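You operate a simulated robot arm through the tools that you are given. There is no shell and no other tool. Be economical: measure what you need, move in short steps, check, and stop when the job is done.

You are at the controls of a simulated robot arm. One attempt, no reset.

JOB
Swap the mill's empty canister for the wheat and grind it.
Fine: all of it, into the beaker under the spout, none spilt; the empty one goes on the black plate; leave the dial; mill off after. Set down upright: oats canister.

It is judged by the outcome, as a careful person would: the job done as asked, and still so three seconds after it is handed in. It fails if anything else is knocked over, pushed out of place, dropped, spilled or broken.

ROBOT AND FRAMES
A 7-joint arm with a two-finger parallel gripper, fixed in place. Base frame: the origin is at the foot of the arm, x ahead of it, y to its left, z up; the work surface is at about z = 0. Units: cm, rad, N and s.
With the tool pointing down near the work surface it reaches from about 24 to 62 cm from the base axis. Its first joint turns from -1.152 to 1.152 rad. Payload 2.6 kg.
Tool frame: the origin (TCP) lies between the finger pads and is the grasp point; the fingertips stand 3 cm ahead of it; z points along the fingers, y is the line along which they close. The gripper opens to 9.4 cm. The fingers are 2.8 cm wide and 1 cm thick; the gripper's body (5 by 9.6 cm) begins 5.5 cm behind the TCP.
Orientation is told as [roll, pitch, yaw] about the base's x, y, z axes, in that order, counted from this pose: with the fingers straight down and closing along the base's y, the tool's x points along the base's -x, its y along +y and its z along -z.

CONTROLS
- The arm moves only by the tool apply_moves. Its argument "targets" is a list of rows, each a list of 7 numbers: the finger opening in cm, from 0 to 9.4, then the shift along the tool's x, y, z in cm, then the turn, a rotation vector about the tool's x, y, z in rad. In form: [[jaw, dx, dy, dz, wx, wy, wz], ...]. A call has 1 to 20 rows; each row shifts and turns the commanded pose from where the row before left it, along the tool's axes as they then stand. Each row takes 0.2 s and may step no farther than 5 cm and 0.15 rad from the row before; otherwise, or with a gripper value out of range, the whole call is refused. Where a pose cannot be reached the arm comes as near as it can. A force on the tool above 40 N (or 10 N above the force at the start of the call, whichever is more), or a blocked arm, ends the call early, and 0.2 s more pass. The fingers move at their own pace (about 7.2 cm/s each) and stop on an object; they squeeze with about 33 N. The grip force told is the motor's: it shows also when the fingers shut on nothing. Time passes only in rows, and 0.2 s behind the last, so rows that do not move let the fingers close. It gives the time, the measured TCP pose, the force on the tool (base axes), the opening and the grip force at its end, in the units of the frame above (readings bear some noise), with the torque about the TCP (base axes, N m) and any sound that the robot's microphone picked up.
- Cameras (640 x 400 px; columns grow to the right, rows downward): "scene" is fixed at [1.25, 41.62, 56.88]; the picture's right is [-0.92, -0.38, 0.00], its down [-0.20, 0.47, -0.86] and it looks along [0.33, -0.79, -0.51] (base axes); focal length 323 px, centre (320, 200). "wrist" rides on the gripper at [7.6, 1.4, -10.3] in the tool frame; the picture's right is [-0.18, 0.98, 0.00], its down [-0.75, -0.14, -0.64] and it looks along [-0.63, -0.12, 0.77] (tool axes); focal length 243 px, centre (320, 200). There is no depth. A picture from a camera that has moved, and an enlarged one, comes with that camera's place and axes in the base frame and with its lens.
- grab_frame(camera): a new picture of that camera. It takes no simulated time.
- zoom(camera, box): a new picture of the part [left, top, right, bottom] of that camera's present view, enlarged. It takes no simulated time.
- job_done(): hands the job in; it is judged then, once.

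Work in short steps. Places have to be worked out from the pictures, the camera data and where the tool is seen: move nearer, look again, correct. Check each grasp and each placing, and mend what went wrong. You have 120 turns and 84 pictures in all, those below and enlarged ones among them. Open the gripper and draw the arm clear of the work before you hand the job in, unless the task says otherwise; then end with one line.

The tools are called after "Emit:" as name(argument=value, ...) on one line, values as JSON. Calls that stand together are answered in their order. apply_moves: Moves the arm, as the interface text tells. Its arguments: {"type":"object","properties":{"targets":{"type":"array","items":{"type":"array","items":{"type":"number"}}}},"required":["targets"]} The other tools are called the same way: grab_frame (camera) takes a picture; zoom (camera, box) takes an enlarged picture of a part of a camera's view; job_done () hands the job in.

At the start:

```text
t: 0.0
position: [32.37, -8.53, 41.38]
orientation: [0.0, 0.001, 0.001]
ft_force: [0.1, 0.0, 0.2]
ft_torque: [0.03, 0.0, 0.0]
opening: 9.41
grasp_force: 0.1
```

scene: 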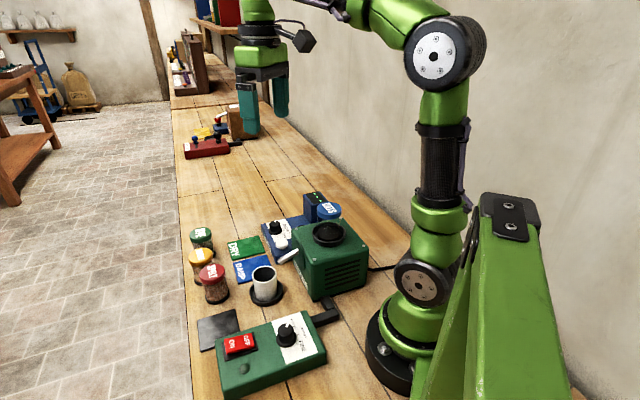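
wrist: 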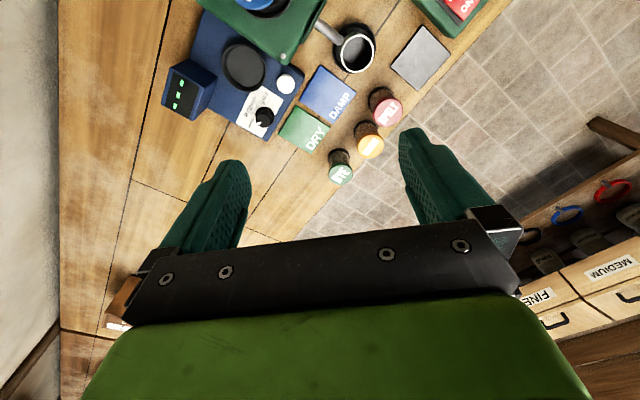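

I start by enlarging the work area to read labels and find controls.

Emit:
zoom(camera="scene", box=[170, 180, 370, 305])

Emit:
zoom(camera="scene", box=[180, 280, 372, 400])

Emit:
zoom(camera="wrist", box=[150, 0, 502, 220])

```text
3.20 times, centred on (270, 242) of scene
camera zoom: at [1.25, 41.62, 56.88], right [-0.92, -0.38, 0.0], down [-0.2, 0.47, -0.86], along [0.33, -0.79, -0.51], focal length 1032 px, centre (480, 64)
```

zoom: 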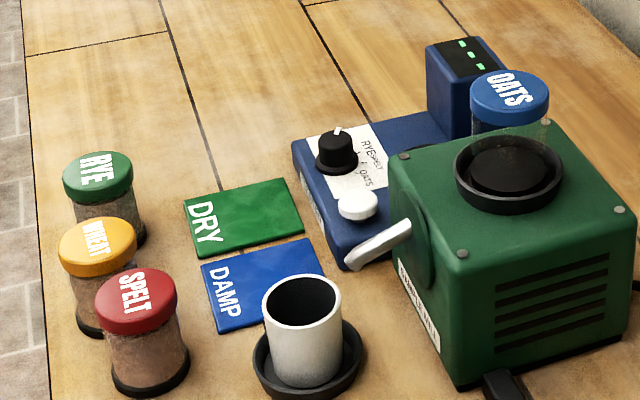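

```text
3.33 times, centred on (276, 340) of scene
camera zoom: at [1.25, 41.62, 56.88], right [-0.92, -0.38, 0.0], down [-0.2, 0.47, -0.86], along [0.33, -0.79, -0.51], focal length 1076 px, centre (467, -267)
```

zoom: 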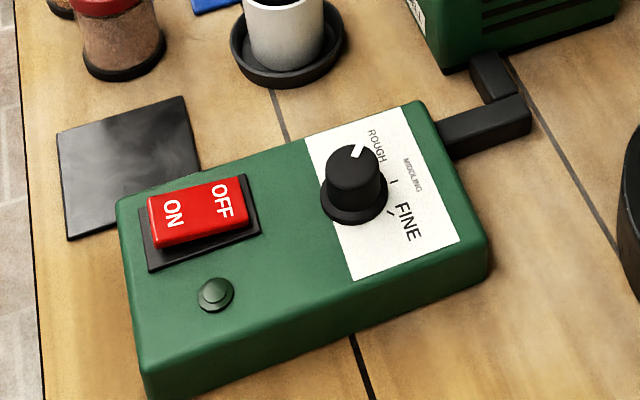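

```text
1.82 times, centred on (326, 110) of wrist
camera zoom: at [24.71, -7.02, 51.52], right [0.18, 0.98, 0.0], down [0.75, -0.14, 0.64], along [0.63, -0.12, -0.77], focal length 441 px, centre (309, 364)
```

zoom: 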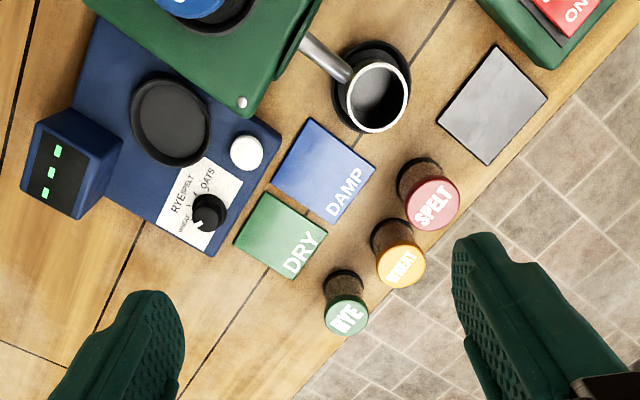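

The oats canister looks empty (clear glass) and stands in the mill hopper. The square black plate is near (37, 9), and wheat is near (48, -1), with the table running at 45°. I move toward the mill and yaw -45° to look closer.

Emit:
apply_moves(targets=[[9.4, 2, -1, 0, 0, 0, 0.131], [9.4, 2, -1, 0, 0, 0, 0.131], [9.4, 1, 0, 0, 0, 0, 0.131], [9.4, 0, 0, 0, 0, 0, 0.131], [9.4, 0, 0, 0, 0, 0, 0.131], [9.4, 0, 0, 0, 0, 0, 0.13], [9.4, 0, 0, 0, 0, 0, 0]])

Emit:
grab_frame(camera="wrist")

```text
t: 1.6
position: [27.28, -9.93, 41.37]
orientation: [0.0, 0.001, -0.785]
ft_force: [0.6, 0.6, -0.1]
ft_torque: [0.0, -0.02, 0.01]
opening: 9.39
grasp_force: 0.2
```

```text
78 pictures are left
camera wrist: at [22.84, -3.49, 51.56], right [0.83, 0.56, 0.0], down [0.43, -0.63, 0.64], along [0.36, -0.53, -0.77], focal length 243 px, centre (320, 200)
```

wrist: 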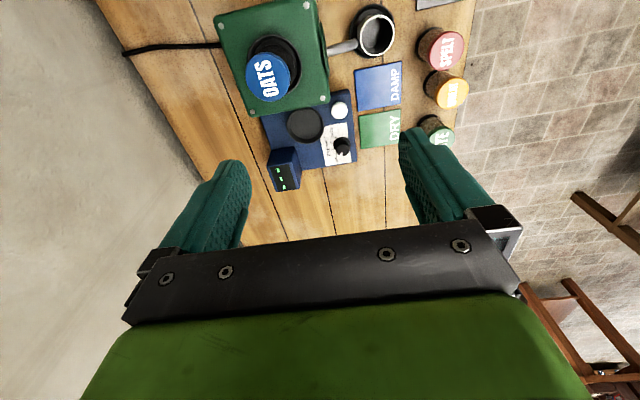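

I judge the oats lid top to be near (21.8, -13.1, 19.7). Next I zoom on the canister, hopper and control box for detail.

Emit:
zoom(camera="wrist", box=[210, 0, 370, 100])

Emit:
zoom(camera="scene", box=[280, 190, 360, 240])

Emit:
zoom(camera="scene", box=[180, 220, 308, 300])

```text
4.00 times, centred on (290, 50) of wrist
camera zoom: at [22.84, -3.49, 51.56], right [0.83, 0.56, 0.0], down [0.43, -0.63, 0.64], along [0.36, -0.53, -0.77], focal length 970 px, centre (440, 800)
```

zoom: 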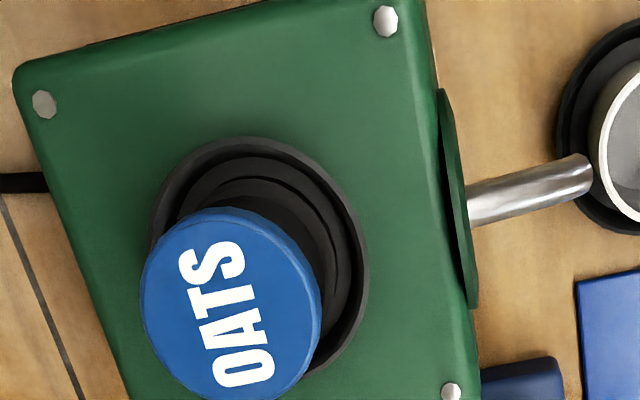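

```text
8.00 times, centred on (320, 215) of scene
camera zoom: at [1.25, 41.62, 56.88], right [-0.92, -0.38, 0.0], down [-0.2, 0.47, -0.86], along [0.33, -0.79, -0.51], focal length 2581 px, centre (320, 80)
```

zoom: 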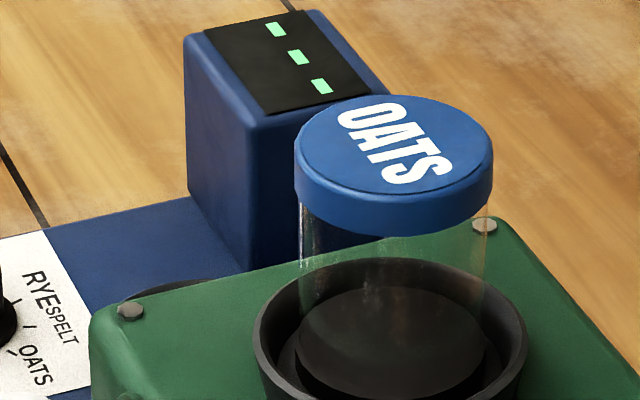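

```text
5.00 times, centred on (244, 260) of scene
camera zoom: at [1.25, 41.62, 56.88], right [-0.92, -0.38, 0.0], down [-0.2, 0.47, -0.86], along [0.33, -0.79, -0.51], focal length 1613 px, centre (700, -100)
```

zoom: 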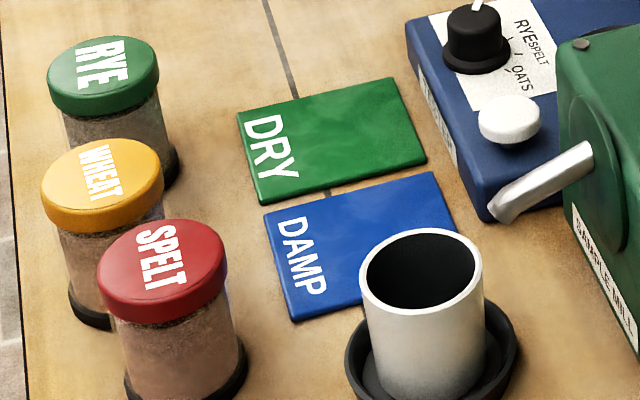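

The spout tip seems near (30.4, -5, 8.6) and the beaker rim centre near (32.5, -2.3, 7). I need a closer view to check whether the beaker really is under the spout.

Emit:
apply_moves(targets=[[9.4, 3, 2.3, 0, 0, 0, 0], [9.4, 3, 2.3, 0, 0, 0, 0], [9.4, 3, 2.3, 0, 0, 0, 0], [9.4, 2.8, 2.2, 2, 0, 0, 0], [9.4, 0, 0, 4, 0, 0, 0], [9.4, 0, 0, 4, 0, 0, 0], [9.4, 0, 0, 4, 0, 0, 0], [9.4, 0, 0, 4, 0, 0, 0], [9.4, 0, 0, 2, 0, 0, 0]])

Emit:
grab_frame(camera="wrist")

```text
t: 3.6
position: [25.27, 4.92, 21.27]
orientation: [-0.001, 0.0, -0.783]
ft_force: [-0.6, 0.3, -0.2]
ft_torque: [0.0, 0.0, -0.01]
opening: 9.4
grasp_force: 0.0
```

```text
74 pictures are left
camera wrist: at [20.95, 11.38, 31.48], right [0.82, 0.57, 0.0], down [0.43, -0.63, 0.64], along [0.36, -0.53, -0.77], focal length 243 px, centre (320, 200)
```

wrist: 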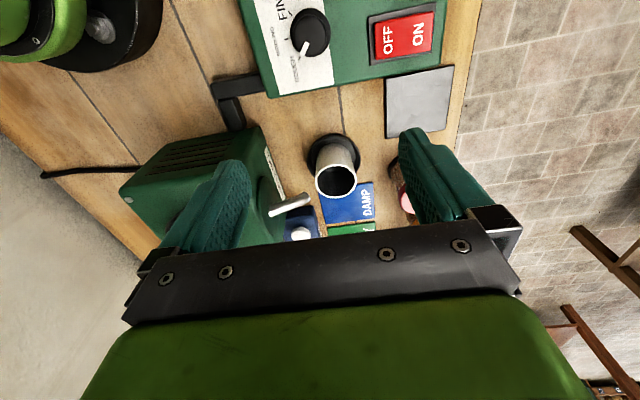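

From here the tip sits beside the rim again; I zoom in to measure it more accurately.

Emit:
zoom(camera="wrist", box=[250, 120, 378, 200])

Emit:
zoom(camera="wrist", box=[240, 0, 480, 150])

Emit:
zoom(camera="scene", box=[230, 240, 326, 300])

```text
5.00 times, centred on (314, 160) of wrist
camera zoom: at [20.95, 11.38, 31.48], right [0.82, 0.57, 0.0], down [0.43, -0.63, 0.64], along [0.36, -0.53, -0.77], focal length 1213 px, centre (350, 400)
```

zoom: 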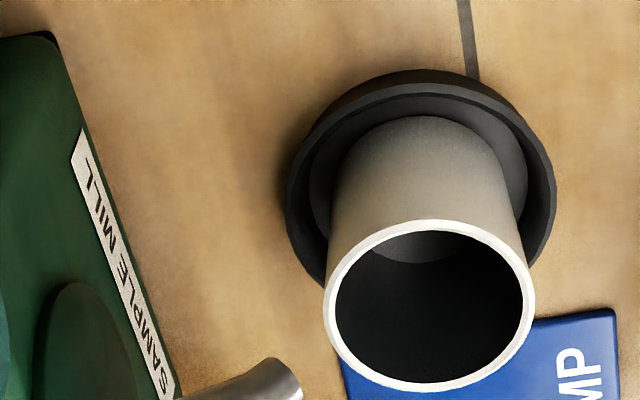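

```text
2.67 times, centred on (360, 75) of wrist
camera zoom: at [20.95, 11.38, 31.48], right [0.82, 0.57, 0.0], down [0.43, -0.63, 0.64], along [0.36, -0.53, -0.77], focal length 647 px, centre (213, 533)
```

zoom: 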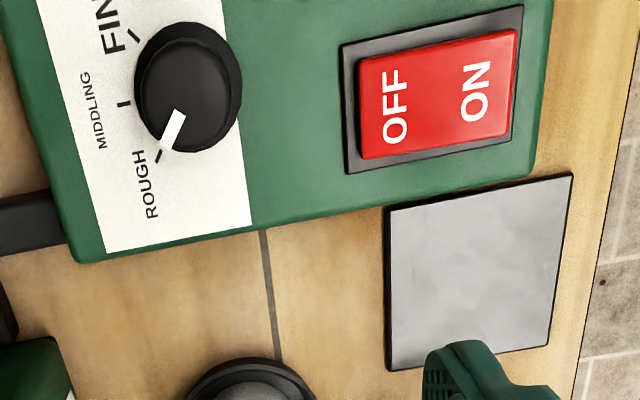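

```text
6.67 times, centred on (278, 270) of scene
camera zoom: at [1.25, 41.62, 56.88], right [-0.92, -0.38, 0.0], down [-0.2, 0.47, -0.86], along [0.33, -0.79, -0.51], focal length 2151 px, centre (600, -267)
```

zoom: 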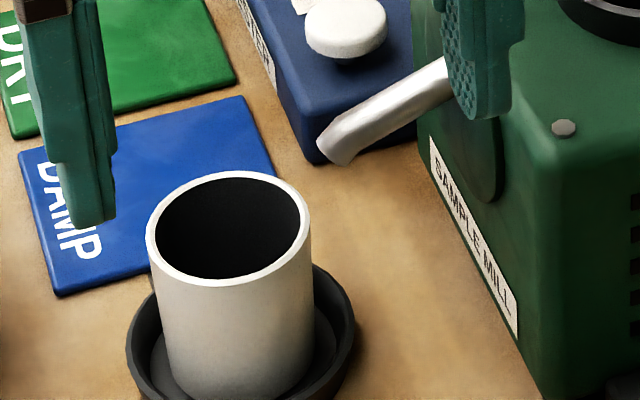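

The beaker's rim centre is near (32.35, -1.85, 7), with radius about 2.6. The spout tip appears short of it, at about (30.1, -4.5, 9). I'll take a flatter side view to judge where the outflow goes.

Emit:
apply_moves(targets=[[9.4, 0, 0, 2.5, 0, -0.125, 0], [9.4, 0, 0, 2, 0, -0.125, 0], [9.4, 0, 0, 1.5, 0, -0.125, 0], [9.4, 0, 0, 1, 0, -0.125, 0], [9.4, 0, 0, 0, 0, 0, 0]])

Emit:
grab_frame(camera="wrist")

```text
t: 4.8
position: [26.09, 4.08, 14.44]
orientation: [0.001, -0.5, -0.785]
ft_force: [0.1, 0.0, -0.1]
ft_torque: [-0.01, -0.02, 0.05]
opening: 9.4
grasp_force: 0.1
```

```text
70 pictures are left
camera wrist: at [18.79, 13.33, 19.7], right [0.81, 0.58, 0.09], down [0.15, -0.35, 0.93], along [0.57, -0.73, -0.37], focal length 243 px, centre (320, 200)
```

wrist: 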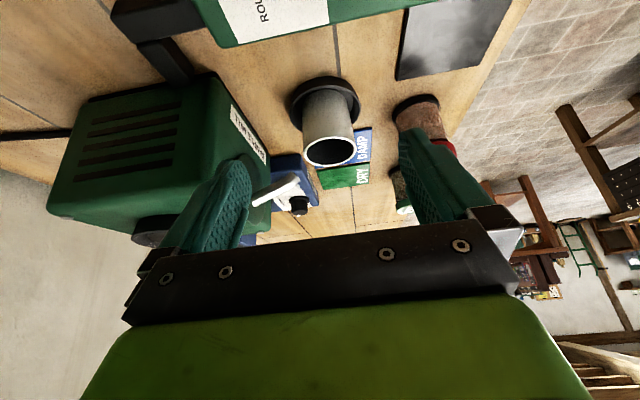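

Emit:
zoom(camera="wrist", box=[232, 80, 392, 220])

```text
2.86 times, centred on (312, 150) of wrist
camera zoom: at [18.79, 13.33, 19.7], right [0.81, 0.58, 0.09], down [0.15, -0.35, 0.93], along [0.57, -0.73, -0.37], focal length 693 px, centre (343, 343)
```

zoom: 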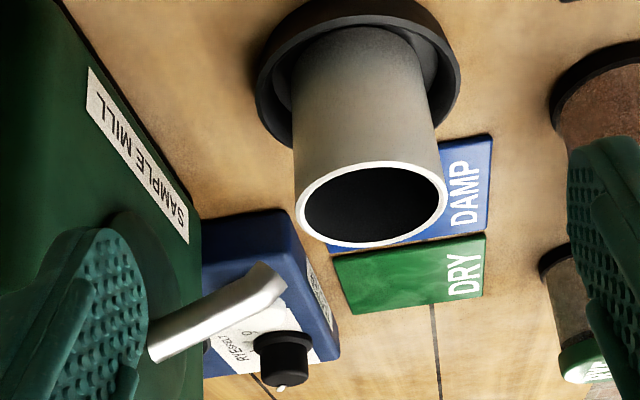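

The nozzle end seems bent downward and about 1 cm outside the beaker's wall. Before deciding anything I take a straight-down view over the spout.

Emit:
apply_moves(targets=[[9.4, 0, 0, -4, 0, 0, 0], [9.4, 0, 0, 0, 0, 0.125, 0], [9.4, 0, 0, 0, 0, 0.125, 0], [9.4, 0, 0, 0, 0, 0.125, 0], [9.4, 0, 0, 0, 0, 0.125, 0], [9.4, -2.5, 0, -1, 0, 0, 0], [9.4, -2.5, 0, -1, 0, 0, 0], [9.4, -2.5, -0.8, 0, 0, 0, 0], [9.4, -3, -0.8, 0, 0, 0, 0], [9.4, 0, 0, 0, 0, 0.136, 0], [9.4, 0, 0, 0, 0, 0.136, 0], [9.4, 0, 0, 0, 0, 0.136, 0], [9.4, 0, 0, 0, 0, 0.136, 0], [9.4, 0, 0, 0, 0, 0.136, 0], [9.4, 0, 0, 0, 0, 0, 0]])

Emit:
grab_frame(camera="wrist")

```text
t: 8.0
position: [31.15, -3.14, 20.17]
orientation: [0.0, 0.682, -0.785]
ft_force: [0.2, 1.2, 0.0]
ft_torque: [0.02, -0.01, 0.03]
opening: 9.4
grasp_force: 0.0
```

```text
68 pictures are left
camera wrist: at [32.43, -2.4, 32.74], right [0.8, 0.59, -0.12], down [0.6, -0.8, 0.02], along [-0.08, -0.09, -0.99], focal length 243 px, centre (320, 200)
```

wrist: 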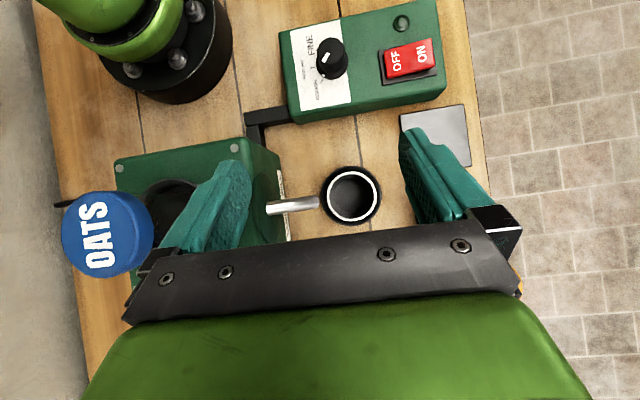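

Emit:
zoom(camera="wrist", box=[250, 150, 394, 240])

Emit:
zoom(camera="wrist", box=[270, 0, 490, 170])

```text
4.44 times, centred on (322, 195) of wrist
camera zoom: at [32.43, -2.4, 32.74], right [0.8, 0.59, -0.12], down [0.6, -0.8, 0.02], along [-0.08, -0.09, -0.99], focal length 1078 px, centre (311, 222)
```

zoom: 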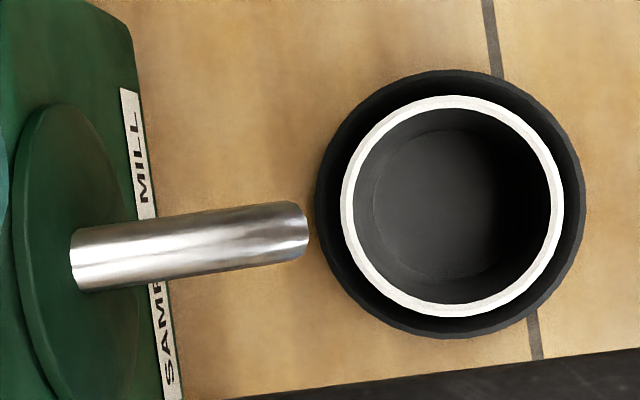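

```text
2.35 times, centred on (380, 85) of wrist
camera zoom: at [32.43, -2.4, 32.74], right [0.8, 0.59, -0.12], down [0.6, -0.8, 0.02], along [-0.08, -0.09, -0.99], focal length 571 px, centre (179, 471)
```

zoom: 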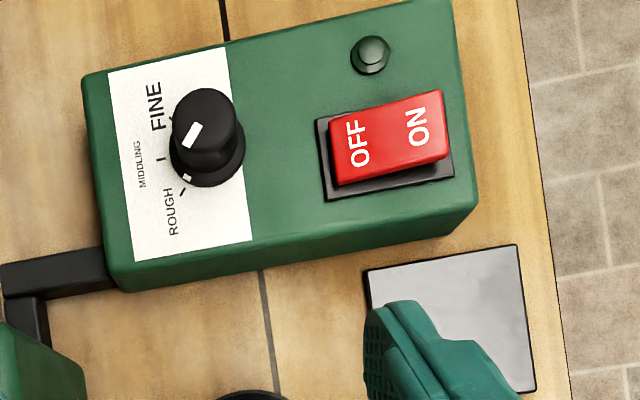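

Seen from straight above, the spout axis runs exactly to the beaker's centre, which sits in its dish. The outflow is thrown forward into it, so I leave the beaker in place. I now straighten the tool, rise, and go above the oats canister at about (21.9, -13.1, top near 20).

Emit:
apply_moves(targets=[[9.4, 0, 0, 0, 0, -0.1365, 0], [9.4, 0, 0, 0, 0, -0.1365, 0], [9.4, 0, 0, 0, 0, -0.1365, 0], [9.4, 0, 0, 0, 0, -0.1365, 0], [9.4, 0, 0, 0, 0, -0.136, 0], [9.4, 0, 0, -3, 0, 0, 0], [9.4, 0, 0, -3, 0, 0, 0], [9.4, 0, 0, -2, 0, 0, 0], [9.4, 0, -3, 0, 0, 0, 0], [9.4, 0, -3, 0, 0, 0, 0], [9.4, 0, -3, 0, 0, 0, 0], [9.4, -0.5, -2.6, 0, 0, 0, 0], [9.4, 0, -2, 0, 0, 0, 0], [9.4, 0, 0, 0, 0, 0, 0]])

Emit:
grab_frame(camera="wrist")

Emit:
zoom(camera="scene", box=[250, 140, 410, 240])

```text
t: 11.0
position: [21.71, -12.91, 27.96]
orientation: [0.001, -0.002, -0.785]
ft_force: [-0.2, -0.3, -0.5]
ft_torque: [0.01, 0.02, 0.01]
opening: 9.41
grasp_force: 0.0
```

```text
65 pictures are left
camera wrist: at [17.23, -6.55, 38.11], right [0.82, 0.57, 0.0], down [0.43, -0.63, 0.64], along [0.36, -0.53, -0.77], focal length 243 px, centre (320, 200)
```

wrist: 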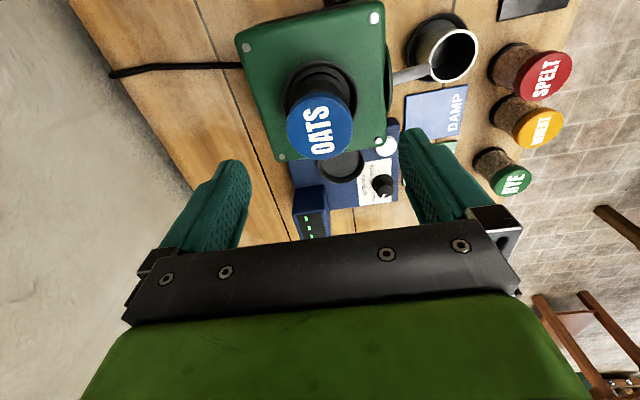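

```text
4.00 times, centred on (330, 190) of scene
camera zoom: at [1.25, 41.62, 56.88], right [-0.92, -0.38, 0.0], down [-0.2, 0.47, -0.86], along [0.33, -0.79, -0.51], focal length 1291 px, centre (280, 240)
```

zoom: 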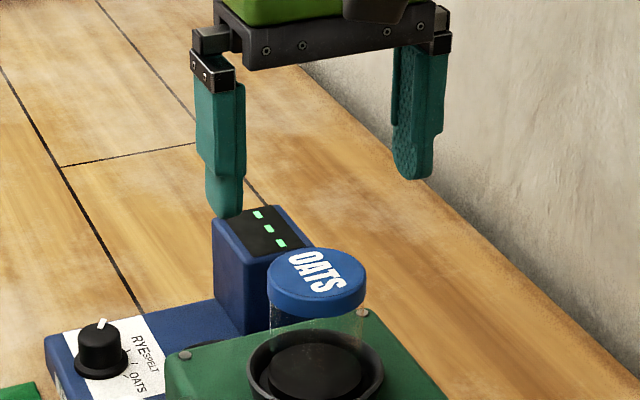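

The tool is centred over the oats lid (seen at about 21.6, -12.9). I descend to z = 17.3, with the fingertips above the hopper ring, then close.

Emit:
apply_moves(targets=[[9.4, 0, 0, 3, 0, 0, 0], [9.4, 0, 0, 3, 0, 0, 0], [9.4, 0, 0, 2.5, 0, 0, 0], [9.4, 0, 0, 2.1, 0, 0, 0], [9.4, 0, 0, 0, 0, 0, 0]])

Emit:
zoom(camera="scene", box=[270, 170, 398, 250])

Emit:
grab_frame(camera="wrist")

```text
t: 12.2
position: [21.77, -13.08, 17.22]
orientation: [0.001, -0.001, -0.784]
ft_force: [-0.5, 0.7, -0.3]
ft_torque: [0.02, 0.01, -0.04]
opening: 9.39
grasp_force: 0.0
```

```text
5.00 times, centred on (334, 210) of scene
camera zoom: at [1.25, 41.62, 56.88], right [-0.92, -0.38, 0.0], down [-0.2, 0.47, -0.86], along [0.33, -0.79, -0.51], focal length 1613 px, centre (250, 150)
```

zoom: 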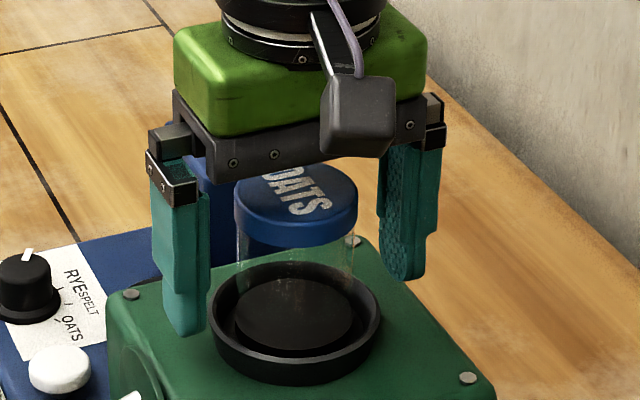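

```text
62 pictures are left
camera wrist: at [17.31, -6.62, 27.48], right [0.82, 0.57, 0.0], down [0.43, -0.63, 0.64], along [0.36, -0.53, -0.77], focal length 243 px, centre (320, 200)
```

wrist: 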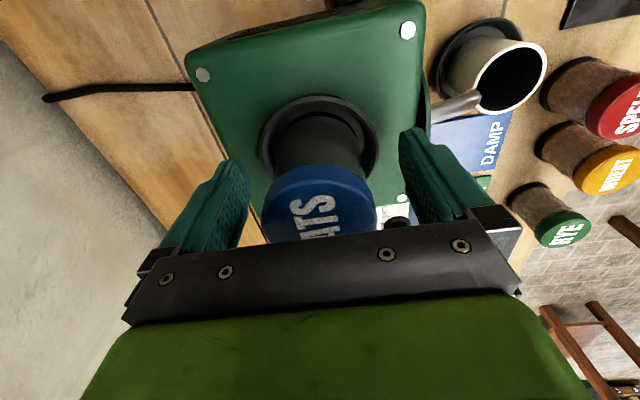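

Fingers straddle the canister; I raise 0.5 cm for clearance from the ring and close.

Emit:
apply_moves(targets=[[9.4, 0, 0, -0.5, 0, 0, 0], [7, 0, 0, 0, 0, 0, 0], [5.5, 0, 0, 0, 0, 0, 0], [3.5, 0, 0, 0, 0, 0, 0], [3.5, 0, 0, 0, 0, 0, 0], [3.5, 0, 0, 0, 0, 0, 0]])

Emit:
zoom(camera="scene", box=[270, 170, 398, 250])

```text
t: 13.6
position: [21.81, -13.11, 17.9]
orientation: [-0.001, -0.005, -0.783]
ft_force: [0.2, -1.7, 3.7]
ft_torque: [-0.05, 0.11, 0.03]
opening: 5.26
grasp_force: 33.1
```

```text
5.00 times, centred on (334, 210) of scene
camera zoom: at [1.25, 41.62, 56.88], right [-0.92, -0.38, 0.0], down [-0.2, 0.47, -0.86], along [0.33, -0.79, -0.51], focal length 1613 px, centre (250, 150)
```

zoom: 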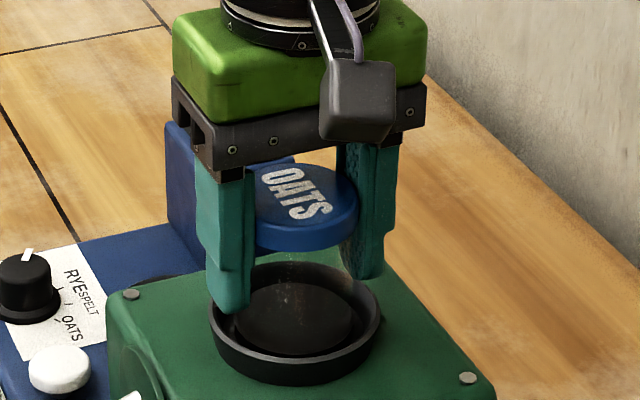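

It is gripped at 5.26 cm, the lid width. I lift slowly to see whether the whole canister comes with the lid.

Emit:
apply_moves(targets=[[3.5, 0, 0, -0.5, 0, 0, 0], [3.5, 0, 0, -0.5, 0, 0, 0], [3.5, 0, 0, -1, 0, 0, 0], [3.5, 0, 0, -1, 0, 0, 0], [3.5, 0, 0, 0, 0, 0, 0]])

Emit:
zoom(camera="scene", box=[270, 160, 398, 240])

```text
t: 14.8
position: [21.73, -12.9, 20.86]
orientation: [0.001, -0.001, -0.785]
ft_force: [-0.1, 0.0, -2.0]
ft_torque: [0.02, 0.01, -0.03]
opening: 5.21
grasp_force: 33.0
```

```text
5.00 times, centred on (334, 200) of scene
camera zoom: at [1.25, 41.62, 56.88], right [-0.92, -0.38, 0.0], down [-0.2, 0.47, -0.86], along [0.33, -0.79, -0.51], focal length 1613 px, centre (250, 200)
```

zoom: 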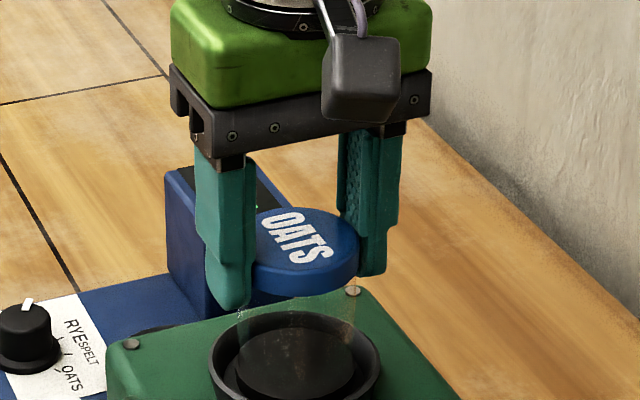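

The lid seems to have stayed while the fingers slid up. I look again from the wrist to be sure.

Emit:
grab_frame(camera="wrist")

Emit:
zoom(camera="scene", box=[295, 190, 359, 250])

```text
59 pictures are left
camera wrist: at [17.28, -6.5, 31.02], right [0.82, 0.57, 0.0], down [0.43, -0.63, 0.64], along [0.36, -0.53, -0.77], focal length 243 px, centre (320, 200)
```

wrist: 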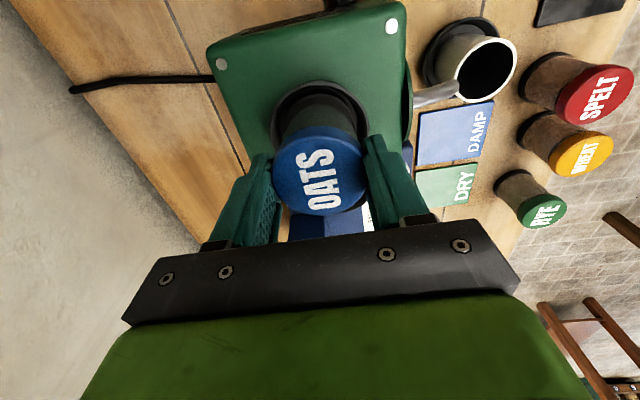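

```text
6.67 times, centred on (327, 220) of scene
camera zoom: at [1.25, 41.62, 56.88], right [-0.92, -0.38, 0.0], down [-0.2, 0.47, -0.86], along [0.33, -0.79, -0.51], focal length 2151 px, centre (273, 67)
```

zoom: 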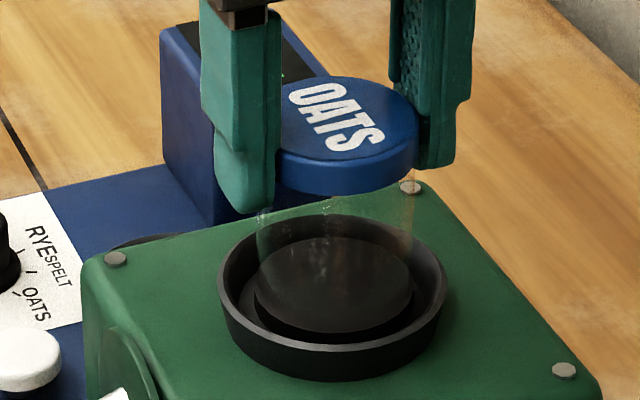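

The lid stayed: the canister is held in the hopper, most likely by a bayonet. I regrip lower and try a gentle counter-clockwise twist, watching the torque.

Emit:
apply_moves(targets=[[7.5, 0, 0, 0, 0, 0, 0], [7.5, 0, 0, 1.5, 0, 0, 0], [7.5, 0, 0, 1.5, 0, 0, 0], [3.5, 0, 0, 0, 0, 0, 0], [3.5, 0, 0, 0, 0, 0, 0], [3.5, 0, 0, 0, 0, 0, 0], [3.5, 0, 0, 0, 0, 0, -0.08], [3.5, 0, 0, 0, 0, 0, -0.08], [3.5, 0, 0, 0, 0, 0, 0]])

Emit:
zoom(camera="scene", box=[295, 190, 359, 250])

```text
t: 16.8
position: [21.83, -13.01, 17.82]
orientation: [0.001, -0.005, -0.625]
ft_force: [1.1, 4.8, 14.6]
ft_torque: [0.21, 0.2, -0.13]
opening: 5.55
grasp_force: 32.8
```

```text
6.67 times, centred on (327, 220) of scene
camera zoom: at [1.24, 41.62, 56.88], right [-0.92, -0.38, 0.0], down [-0.2, 0.47, -0.86], along [0.33, -0.79, -0.51], focal length 2151 px, centre (273, 67)
```

zoom: 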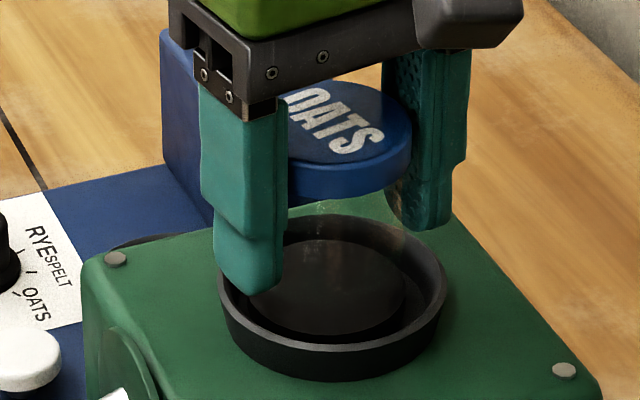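

The opening grew to 5.55 and there is an upward force, so this is binding rather than turning freely. I rotate back, open and inspect.

Emit:
apply_moves(targets=[[3.5, 0, 0, 0, 0, 0, 0.08], [3.5, 0, 0, 0, 0, 0, 0.08], [7.5, 0, 0, 0, 0, 0, 0], [7.5, 0, 0, 0, 0, 0, 0], [7.5, 0, 0, -2, 0, 0, 0], [9.4, 0, 0, -3, 0, 0, 0], [9.4, 0, 0, -3, 0, 0, 0], [9.4, 0, 0, 0, 0, 0, 0]])

Emit:
zoom(camera="scene", box=[295, 190, 359, 250])

Emit:
zoom(camera="wrist", box=[220, 40, 412, 220])

```text
t: 18.6
position: [21.64, -13.14, 25.98]
orientation: [0.0, -0.002, -0.785]
ft_force: [0.0, -0.5, -0.8]
ft_torque: [-0.02, -0.04, 0.0]
opening: 9.41
grasp_force: 0.1
```

```text
6.67 times, centred on (327, 220) of scene
camera zoom: at [1.25, 41.62, 56.88], right [-0.92, -0.38, 0.0], down [-0.2, 0.47, -0.86], along [0.33, -0.79, -0.51], focal length 2151 px, centre (273, 67)
```

zoom: 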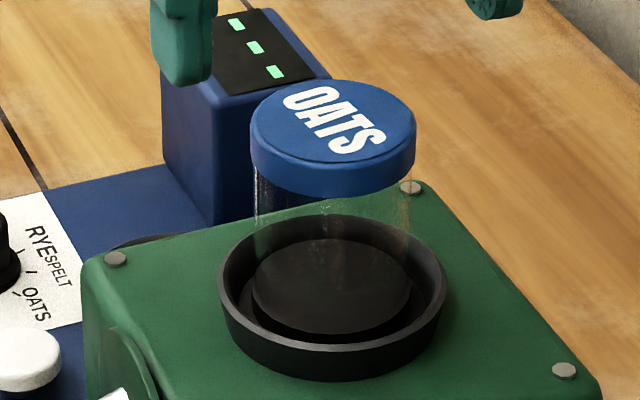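

```text
2.22 times, centred on (316, 130) of wrist
camera zoom: at [17.25, -6.57, 36.17], right [0.82, 0.57, 0.0], down [0.43, -0.63, 0.64], along [0.36, -0.53, -0.77], focal length 539 px, centre (329, 356)
```

zoom: 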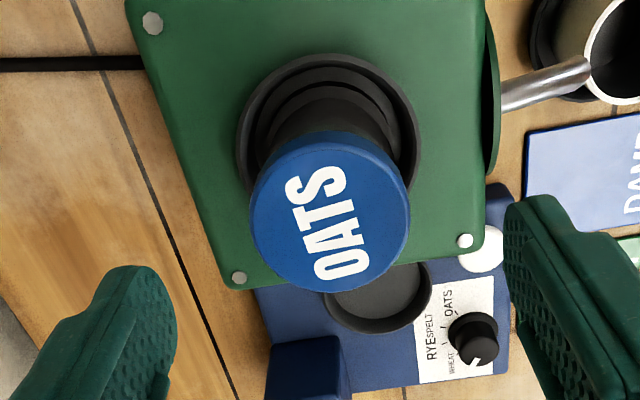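

The canister looks unchanged. I regrip and twist further counter-clockwise, then compare the label direction to see whether the canister actually turns.

Emit:
apply_moves(targets=[[9.4, 0.1, 0.1, 3, 0, 0, 0], [9.4, 0, 0, 3, 0, 0, 0], [9.4, 0, 0, 1.8, 0, 0, 0], [6, 0, 0, 0, 0, 0, 0], [3.5, 0, 0, 0, 0, 0, 0], [3.5, 0, 0, 0, 0, 0, 0], [3.5, 0, 0, 0, 0, 0, 0]])

Emit:
apply_moves(targets=[[3.5, 0, 0, 0, 0, 0, -0.1], [3.5, 0, 0, 0, 0, 0, -0.1], [3.5, 0, 0, 0, 0, 0, -0.1], [3.5, 0, 0, 0, 0, 0, 0]])

Emit:
zoom(camera="scene", box=[279, 190, 375, 250])

```text
t: 20.2
position: [21.52, -13.0, 17.97]
orientation: [-0.002, -0.002, -0.786]
ft_force: [-0.6, 0.0, 0.1]
ft_torque: [-0.02, 0.02, 0.0]
opening: 5.57
grasp_force: 33.4
```

```text
t: 21.2
position: [21.82, -12.95, 18.09]
orientation: [0.003, -0.002, -0.484]
ft_force: [0.3, -0.5, 0.0]
ft_torque: [0.02, 0.02, 0.02]
opening: 5.54
grasp_force: 33.1
```

```text
6.67 times, centred on (327, 220) of scene
camera zoom: at [1.25, 41.62, 56.88], right [-0.92, -0.38, 0.0], down [-0.2, 0.47, -0.86], along [0.33, -0.79, -0.51], focal length 2151 px, centre (273, 67)
```

zoom: 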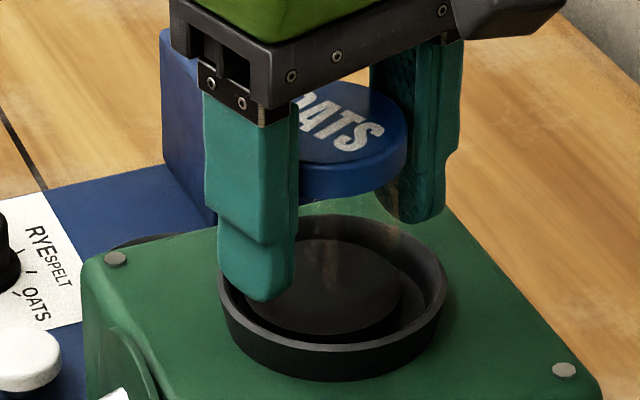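

The canister turned with almost no torque. I try a small lift here and check.

Emit:
apply_moves(targets=[[3.5, 0, 0, -0.4, 0, 0, 0], [3.5, 0, 0, -0.4, 0, 0, 0], [3.5, 0, 0, -0.4, 0, 0, 0]])

Emit:
zoom(camera="scene", box=[279, 190, 375, 250])

```text
t: 22.0
position: [21.71, -12.92, 19.38]
orientation: [0.0, 0.0, -0.485]
ft_force: [0.1, -0.1, -1.7]
ft_torque: [0.01, 0.04, 0.01]
opening: 5.54
grasp_force: 32.8
```

```text
6.67 times, centred on (327, 220) of scene
camera zoom: at [1.25, 41.62, 56.88], right [-0.92, -0.38, 0.0], down [-0.2, 0.47, -0.86], along [0.33, -0.79, -0.51], focal length 2151 px, centre (273, 67)
```

zoom: 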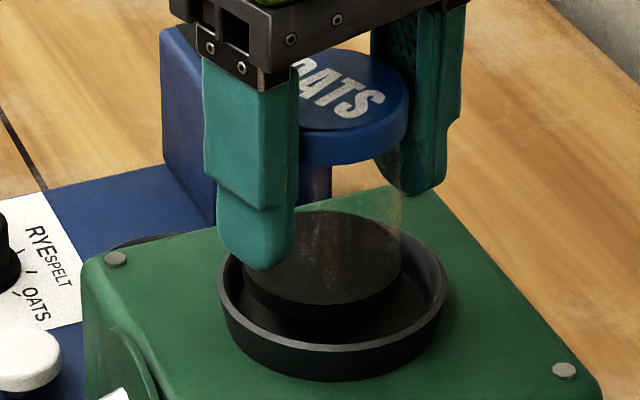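

The canister now lifts (about 1.7 N), so the seat is a twist lock released counter-clockwise. I raise it clear and measure it.

Emit:
apply_moves(targets=[[3.5, 0, 0, -1, 0, 0, 0], [3.5, 0, 0, -2, 0, 0, 0], [3.5, 0, 0, -2.5, 0, 0, 0], [3.5, 0, 0, -2.5, 0, 0, 0], [3.5, 0, 0, 0, 0, 0, 0]])

Emit:
zoom(camera="scene", box=[263, 160, 391, 240])

Emit:
grab_frame(camera="wrist")

```text
t: 23.2
position: [21.89, -12.73, 27.25]
orientation: [-0.002, 0.0, -0.485]
ft_force: [-1.0, -0.5, -1.8]
ft_torque: [0.02, 0.01, 0.02]
opening: 5.56
grasp_force: 33.1
```

```text
5.00 times, centred on (327, 200) of scene
camera zoom: at [1.25, 41.62, 56.88], right [-0.92, -0.38, 0.0], down [-0.2, 0.47, -0.86], along [0.33, -0.79, -0.51], focal length 1613 px, centre (285, 200)
```

zoom: 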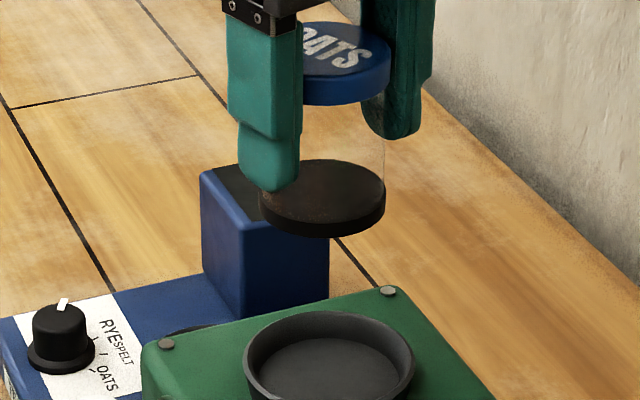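

```text
51 pictures are left
camera wrist: at [15.65, -7.94, 37.4], right [0.62, 0.78, 0.0], down [0.6, -0.47, 0.64], along [0.5, -0.4, -0.77], focal length 243 px, centre (320, 200)
```

wrist: 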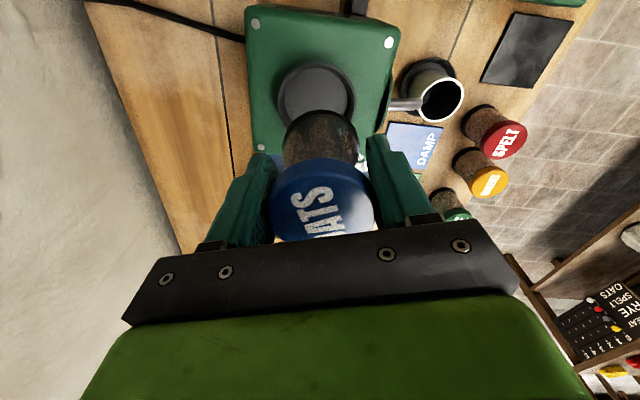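

The canister stands about 7 cm tall, with its lid top 2 cm above the TCP and its base 5 cm below. I carry it high over to the black plate at about (36.9, 9.5), turning back to yaw -45°.

Emit:
apply_moves(targets=[[3.5, 0, 0, 0, 0, 0, 0.1], [3.5, 0, 0, 0, 0, 0, 0.1], [3.5, 0, 0, 0, 0, 0, 0.1], [3.5, 0.5, 2.3, 0, 0, 0, 0], [3.5, 0.6, 3, 0, 0, 0, 0], [3.5, 0.6, 3, 0, 0, 0, 0], [3.5, 0.6, 3, 0, 0, 0, 0], [3.5, 0.6, 3, 0, 0, 0, 0], [3.5, 0.6, 3, 0, 0, 0, 0], [3.5, 0.6, 3, 0, 0, 0, 0], [3.5, 0.5, 3, 0, 0, 0, 0], [3.5, 0.5, 2, 0, 0, 0, 0], [3.5, 0, 1, 0, 0, 0, 0], [3.5, 0, 0, 3, 0, 0, 0], [3.5, 0, 0, 3, 0, 0, 0], [3.5, 0, 0, 3, 0, 0, 0], [3.5, 0, 0, 0, 0, 0, 0]])

Emit:
grab_frame(camera="wrist")

Emit:
grab_frame(camera="scene")

```text
t: 26.8
position: [36.67, 8.97, 18.19]
orientation: [0.0, -0.004, -0.785]
ft_force: [0.2, 0.6, -2.2]
ft_torque: [-0.02, -0.01, 0.01]
opening: 5.55
grasp_force: 33.0
```

```text
50 pictures are left
camera wrist: at [32.31, 15.56, 28.3], right [0.82, 0.57, 0.0], down [0.43, -0.63, 0.64], along [0.36, -0.53, -0.77], focal length 243 px, centre (320, 200)
```

wrist: 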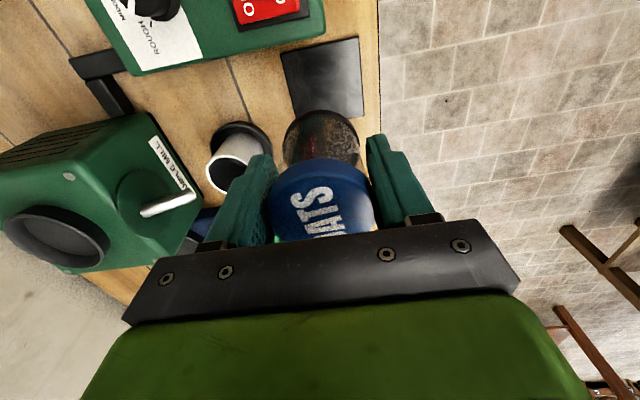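

```text
49 pictures are left
```

scene: 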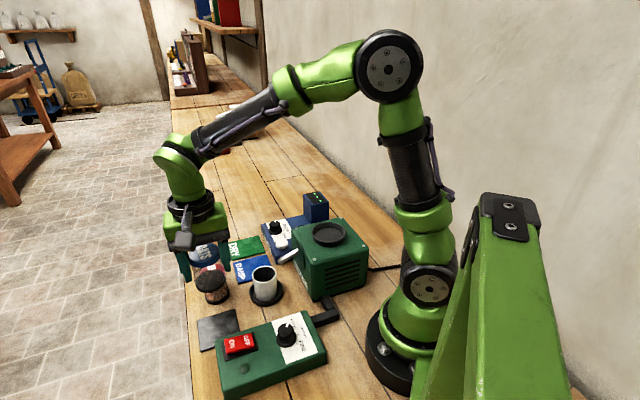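

The plate centre is at about (36.7, 9.7). I shift 0.7 cm and descend to about 1 cm above it.

Emit:
apply_moves(targets=[[3.5, 0.5, 0.5, 2, 0, 0, 0], [3.5, 0, 0, 3, 0, 0, 0], [3.5, 0, 0, 3, 0, 0, 0], [3.5, 0, 0, 2, 0, 0, 0], [3.5, 0, 0, 1.6, 0, 0, 0], [3.5, 0, 0, 0, 0, 0, 0]])

Emit:
zoom(camera="scene", box=[156, 270, 284, 350])

Emit:
grab_frame(camera="wrist")

```text
t: 28.2
position: [36.8, 10.01, 6.58]
orientation: [-0.001, -0.003, -0.785]
ft_force: [0.0, -0.2, -2.0]
ft_torque: [0.04, -0.03, -0.03]
opening: 5.54
grasp_force: 33.1
```

```text
5.00 times, centred on (220, 310) of scene
camera zoom: at [1.25, 41.62, 56.88], right [-0.92, -0.38, 0.0], down [-0.2, 0.47, -0.86], along [0.33, -0.79, -0.51], focal length 1613 px, centre (820, -350)
```

zoom: 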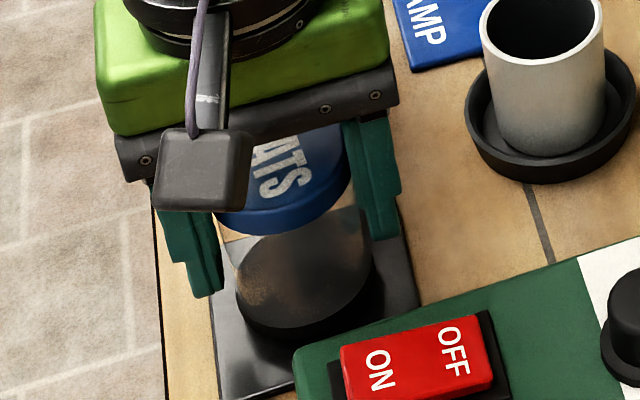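

```text
47 pictures are left
camera wrist: at [32.42, 16.48, 16.76], right [0.82, 0.57, 0.0], down [0.43, -0.63, 0.64], along [0.36, -0.53, -0.77], focal length 243 px, centre (320, 200)
```

wrist: 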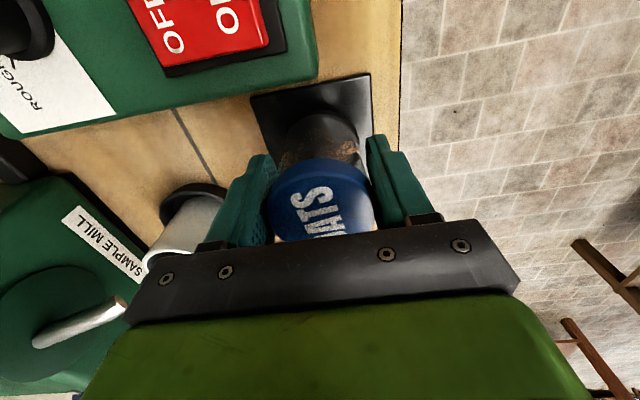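

The base sits nearly centred, and the plate centre works out to about (36.9, 9.75). I nudge 0.4 cm toward it and lower in small steps, watching for contact.

Emit:
apply_moves(targets=[[3.5, -0.4, 0, 0.4, 0, 0, 0], [3.5, 0, 0, 0.3, 0, 0, 0], [3.5, 0, 0, 0.2, 0, 0, 0], [3.5, 0, 0, 0.1, 0, 0, 0], [3.5, 0, 0, 0, 0, 0, 0]])

```text
t: 29.4
position: [37.34, 9.48, 5.86]
orientation: [0.003, -0.007, -0.785]
ft_force: [5.3, -7.6, 28.9]
ft_torque: [-0.33, -0.14, -0.06]
opening: 5.46
grasp_force: 32.9
```

It is in contact and pressing with about 29 N, so I back off a little before releasing.

Emit:
apply_moves(targets=[[3.5, 0, 0, -0.15, 0, 0, 0], [3.5, 0, 0, -0.1, 0, 0, 0], [3.5, 0, 0, 0, 0, 0, 0]])

Emit:
zoom(camera="scene", box=[156, 270, 284, 350])

```text
t: 30.2
position: [36.92, 9.59, 5.83]
orientation: [-0.005, 0.002, -0.785]
ft_force: [-0.9, -0.4, -2.2]
ft_torque: [-0.03, -0.02, 0.0]
opening: 5.48
grasp_force: 33.1
```

```text
5.00 times, centred on (220, 310) of scene
camera zoom: at [1.25, 41.62, 56.88], right [-0.92, -0.38, 0.0], down [-0.2, 0.47, -0.86], along [0.33, -0.79, -0.51], focal length 1613 px, centre (820, -350)
```

zoom: 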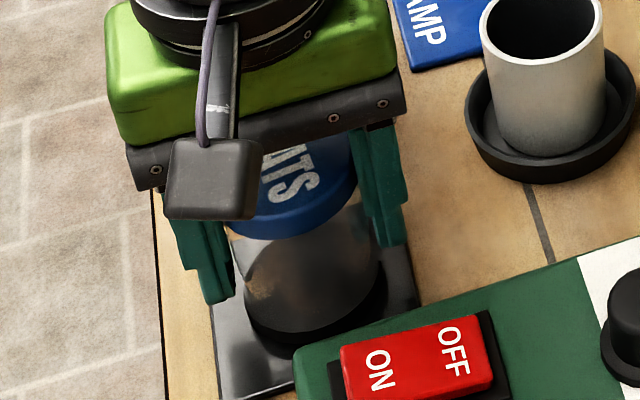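

It hangs just at contact and is well inside the plate. I lower 0.15 cm, open and rise slightly.

Emit:
apply_moves(targets=[[3.5, 0, 0, 0.15, 0, 0, 0], [5, 0, 0, 0, 0, 0, 0], [6, 0, 0, 0, 0, 0, 0], [7.5, 0, 0, 0, 0, 0, 0], [8, 0, 0, 0, 0, 0, 0], [8, 0, 0, -2, 0, 0, 0], [8, 0, 0, -3, 0, 0, 0], [9.4, 0, 0, -3, 0, 0, 0], [9.4, 0, 0, -3, 0, 0, 0]])

Emit:
zoom(camera="scene", box=[140, 240, 300, 350])

Emit:
grab_frame(camera="wrist")

```text
t: 32.2
position: [37.0, 9.88, 16.85]
orientation: [0.001, -0.001, -0.785]
ft_force: [-0.3, -1.2, -0.6]
ft_torque: [-0.01, -0.07, 0.01]
opening: 9.41
grasp_force: 0.1
```

```text
3.64 times, centred on (220, 295) of scene
camera zoom: at [1.25, 41.62, 56.88], right [-0.92, -0.38, 0.0], down [-0.2, 0.47, -0.86], along [0.33, -0.79, -0.51], focal length 1173 px, centre (684, -146)
```

zoom: 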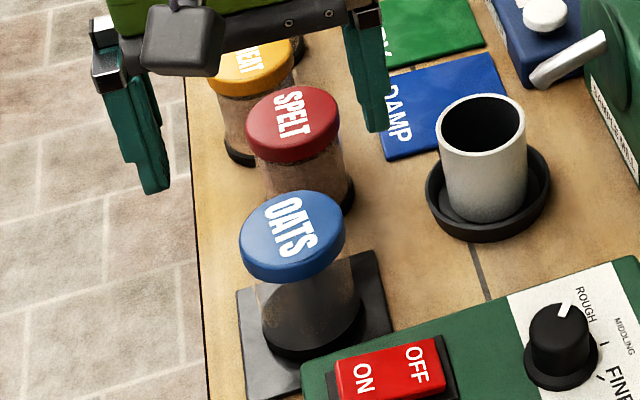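

```text
44 pictures are left
camera wrist: at [32.6, 16.21, 26.94], right [0.82, 0.57, 0.0], down [0.43, -0.63, 0.64], along [0.36, -0.53, -0.77], focal length 243 px, centre (320, 200)
```

wrist: 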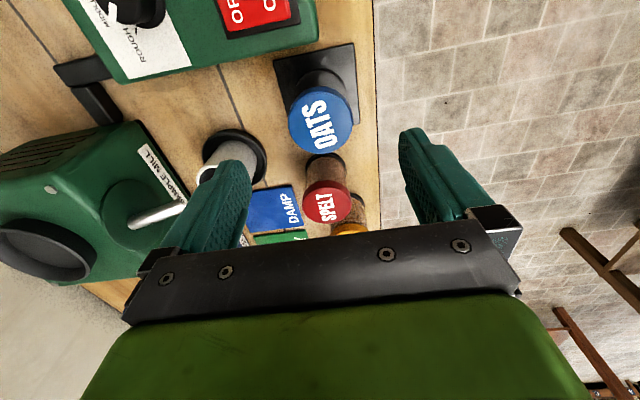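

The oats canister stands upright on the plate. I move above the wheat at about (48, -1.3) for a closer fix.

Emit:
apply_moves(targets=[[9.4, -2, 0, -3, 0, 0, 0], [9.4, -3.4, 0, 0, 0, 0, 0], [9.4, -3.5, 0, 0, 0, 0, 0], [9.4, -3.4, 0, 0, 0, 0, 0], [9.4, -2.4, 0, 0, 0, 0, 0], [9.4, -1, 0, 0, 0, 0, 0], [9.4, 0, 0, 0, 0, 0, 0]])

Emit:
grab_frame(camera="wrist")

```text
t: 33.8
position: [48.19, -1.35, 19.8]
orientation: [0.001, -0.003, -0.785]
ft_force: [0.2, -0.8, -0.2]
ft_torque: [-0.01, 0.0, -0.01]
opening: 9.39
grasp_force: 0.1
```

```text
43 pictures are left
camera wrist: at [43.69, 5.04, 29.93], right [0.82, 0.57, 0.0], down [0.43, -0.63, 0.64], along [0.36, -0.53, -0.77], focal length 243 px, centre (320, 200)
```

wrist: 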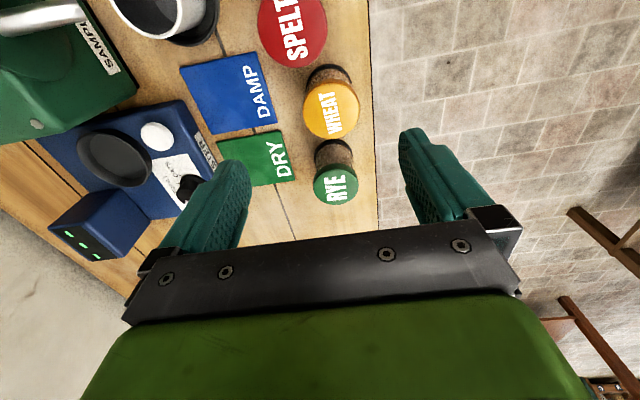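

The wheat lid centre is at about (49, -0.95). I correct, descend to z = 12, and check again.

Emit:
apply_moves(targets=[[9.4, -0.28, 0.85, 3, 0, 0, 0], [9.4, 0, 0, 3, 0, 0, 0], [9.4, 0, 0, 1.8, 0, 0, 0], [9.4, 0, 0, 0, 0, 0, 0]])

Emit:
grab_frame(camera="wrist")

Emit:
zoom(camera="scene", box=[140, 210, 268, 290])

```text
t: 34.8
position: [48.77, -1.02, 11.92]
orientation: [0.0, -0.001, -0.786]
ft_force: [-0.3, -0.6, 0.1]
ft_torque: [-0.01, -0.03, 0.0]
opening: 9.39
grasp_force: 0.1
```

```text
42 pictures are left
camera wrist: at [44.36, 5.41, 22.06], right [0.82, 0.57, 0.0], down [0.43, -0.63, 0.64], along [0.36, -0.53, -0.77], focal length 243 px, centre (320, 200)
```

wrist: 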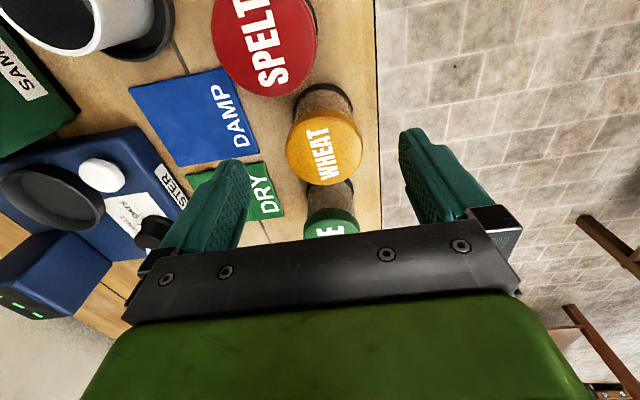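

```text
5.00 times, centred on (204, 250) of scene
camera zoom: at [1.25, 41.62, 56.88], right [-0.92, -0.38, 0.0], down [-0.2, 0.47, -0.86], along [0.33, -0.79, -0.51], focal length 1613 px, centre (900, -50)
```

zoom: 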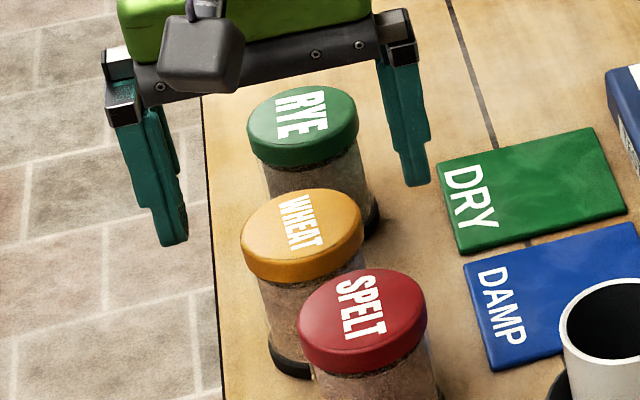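

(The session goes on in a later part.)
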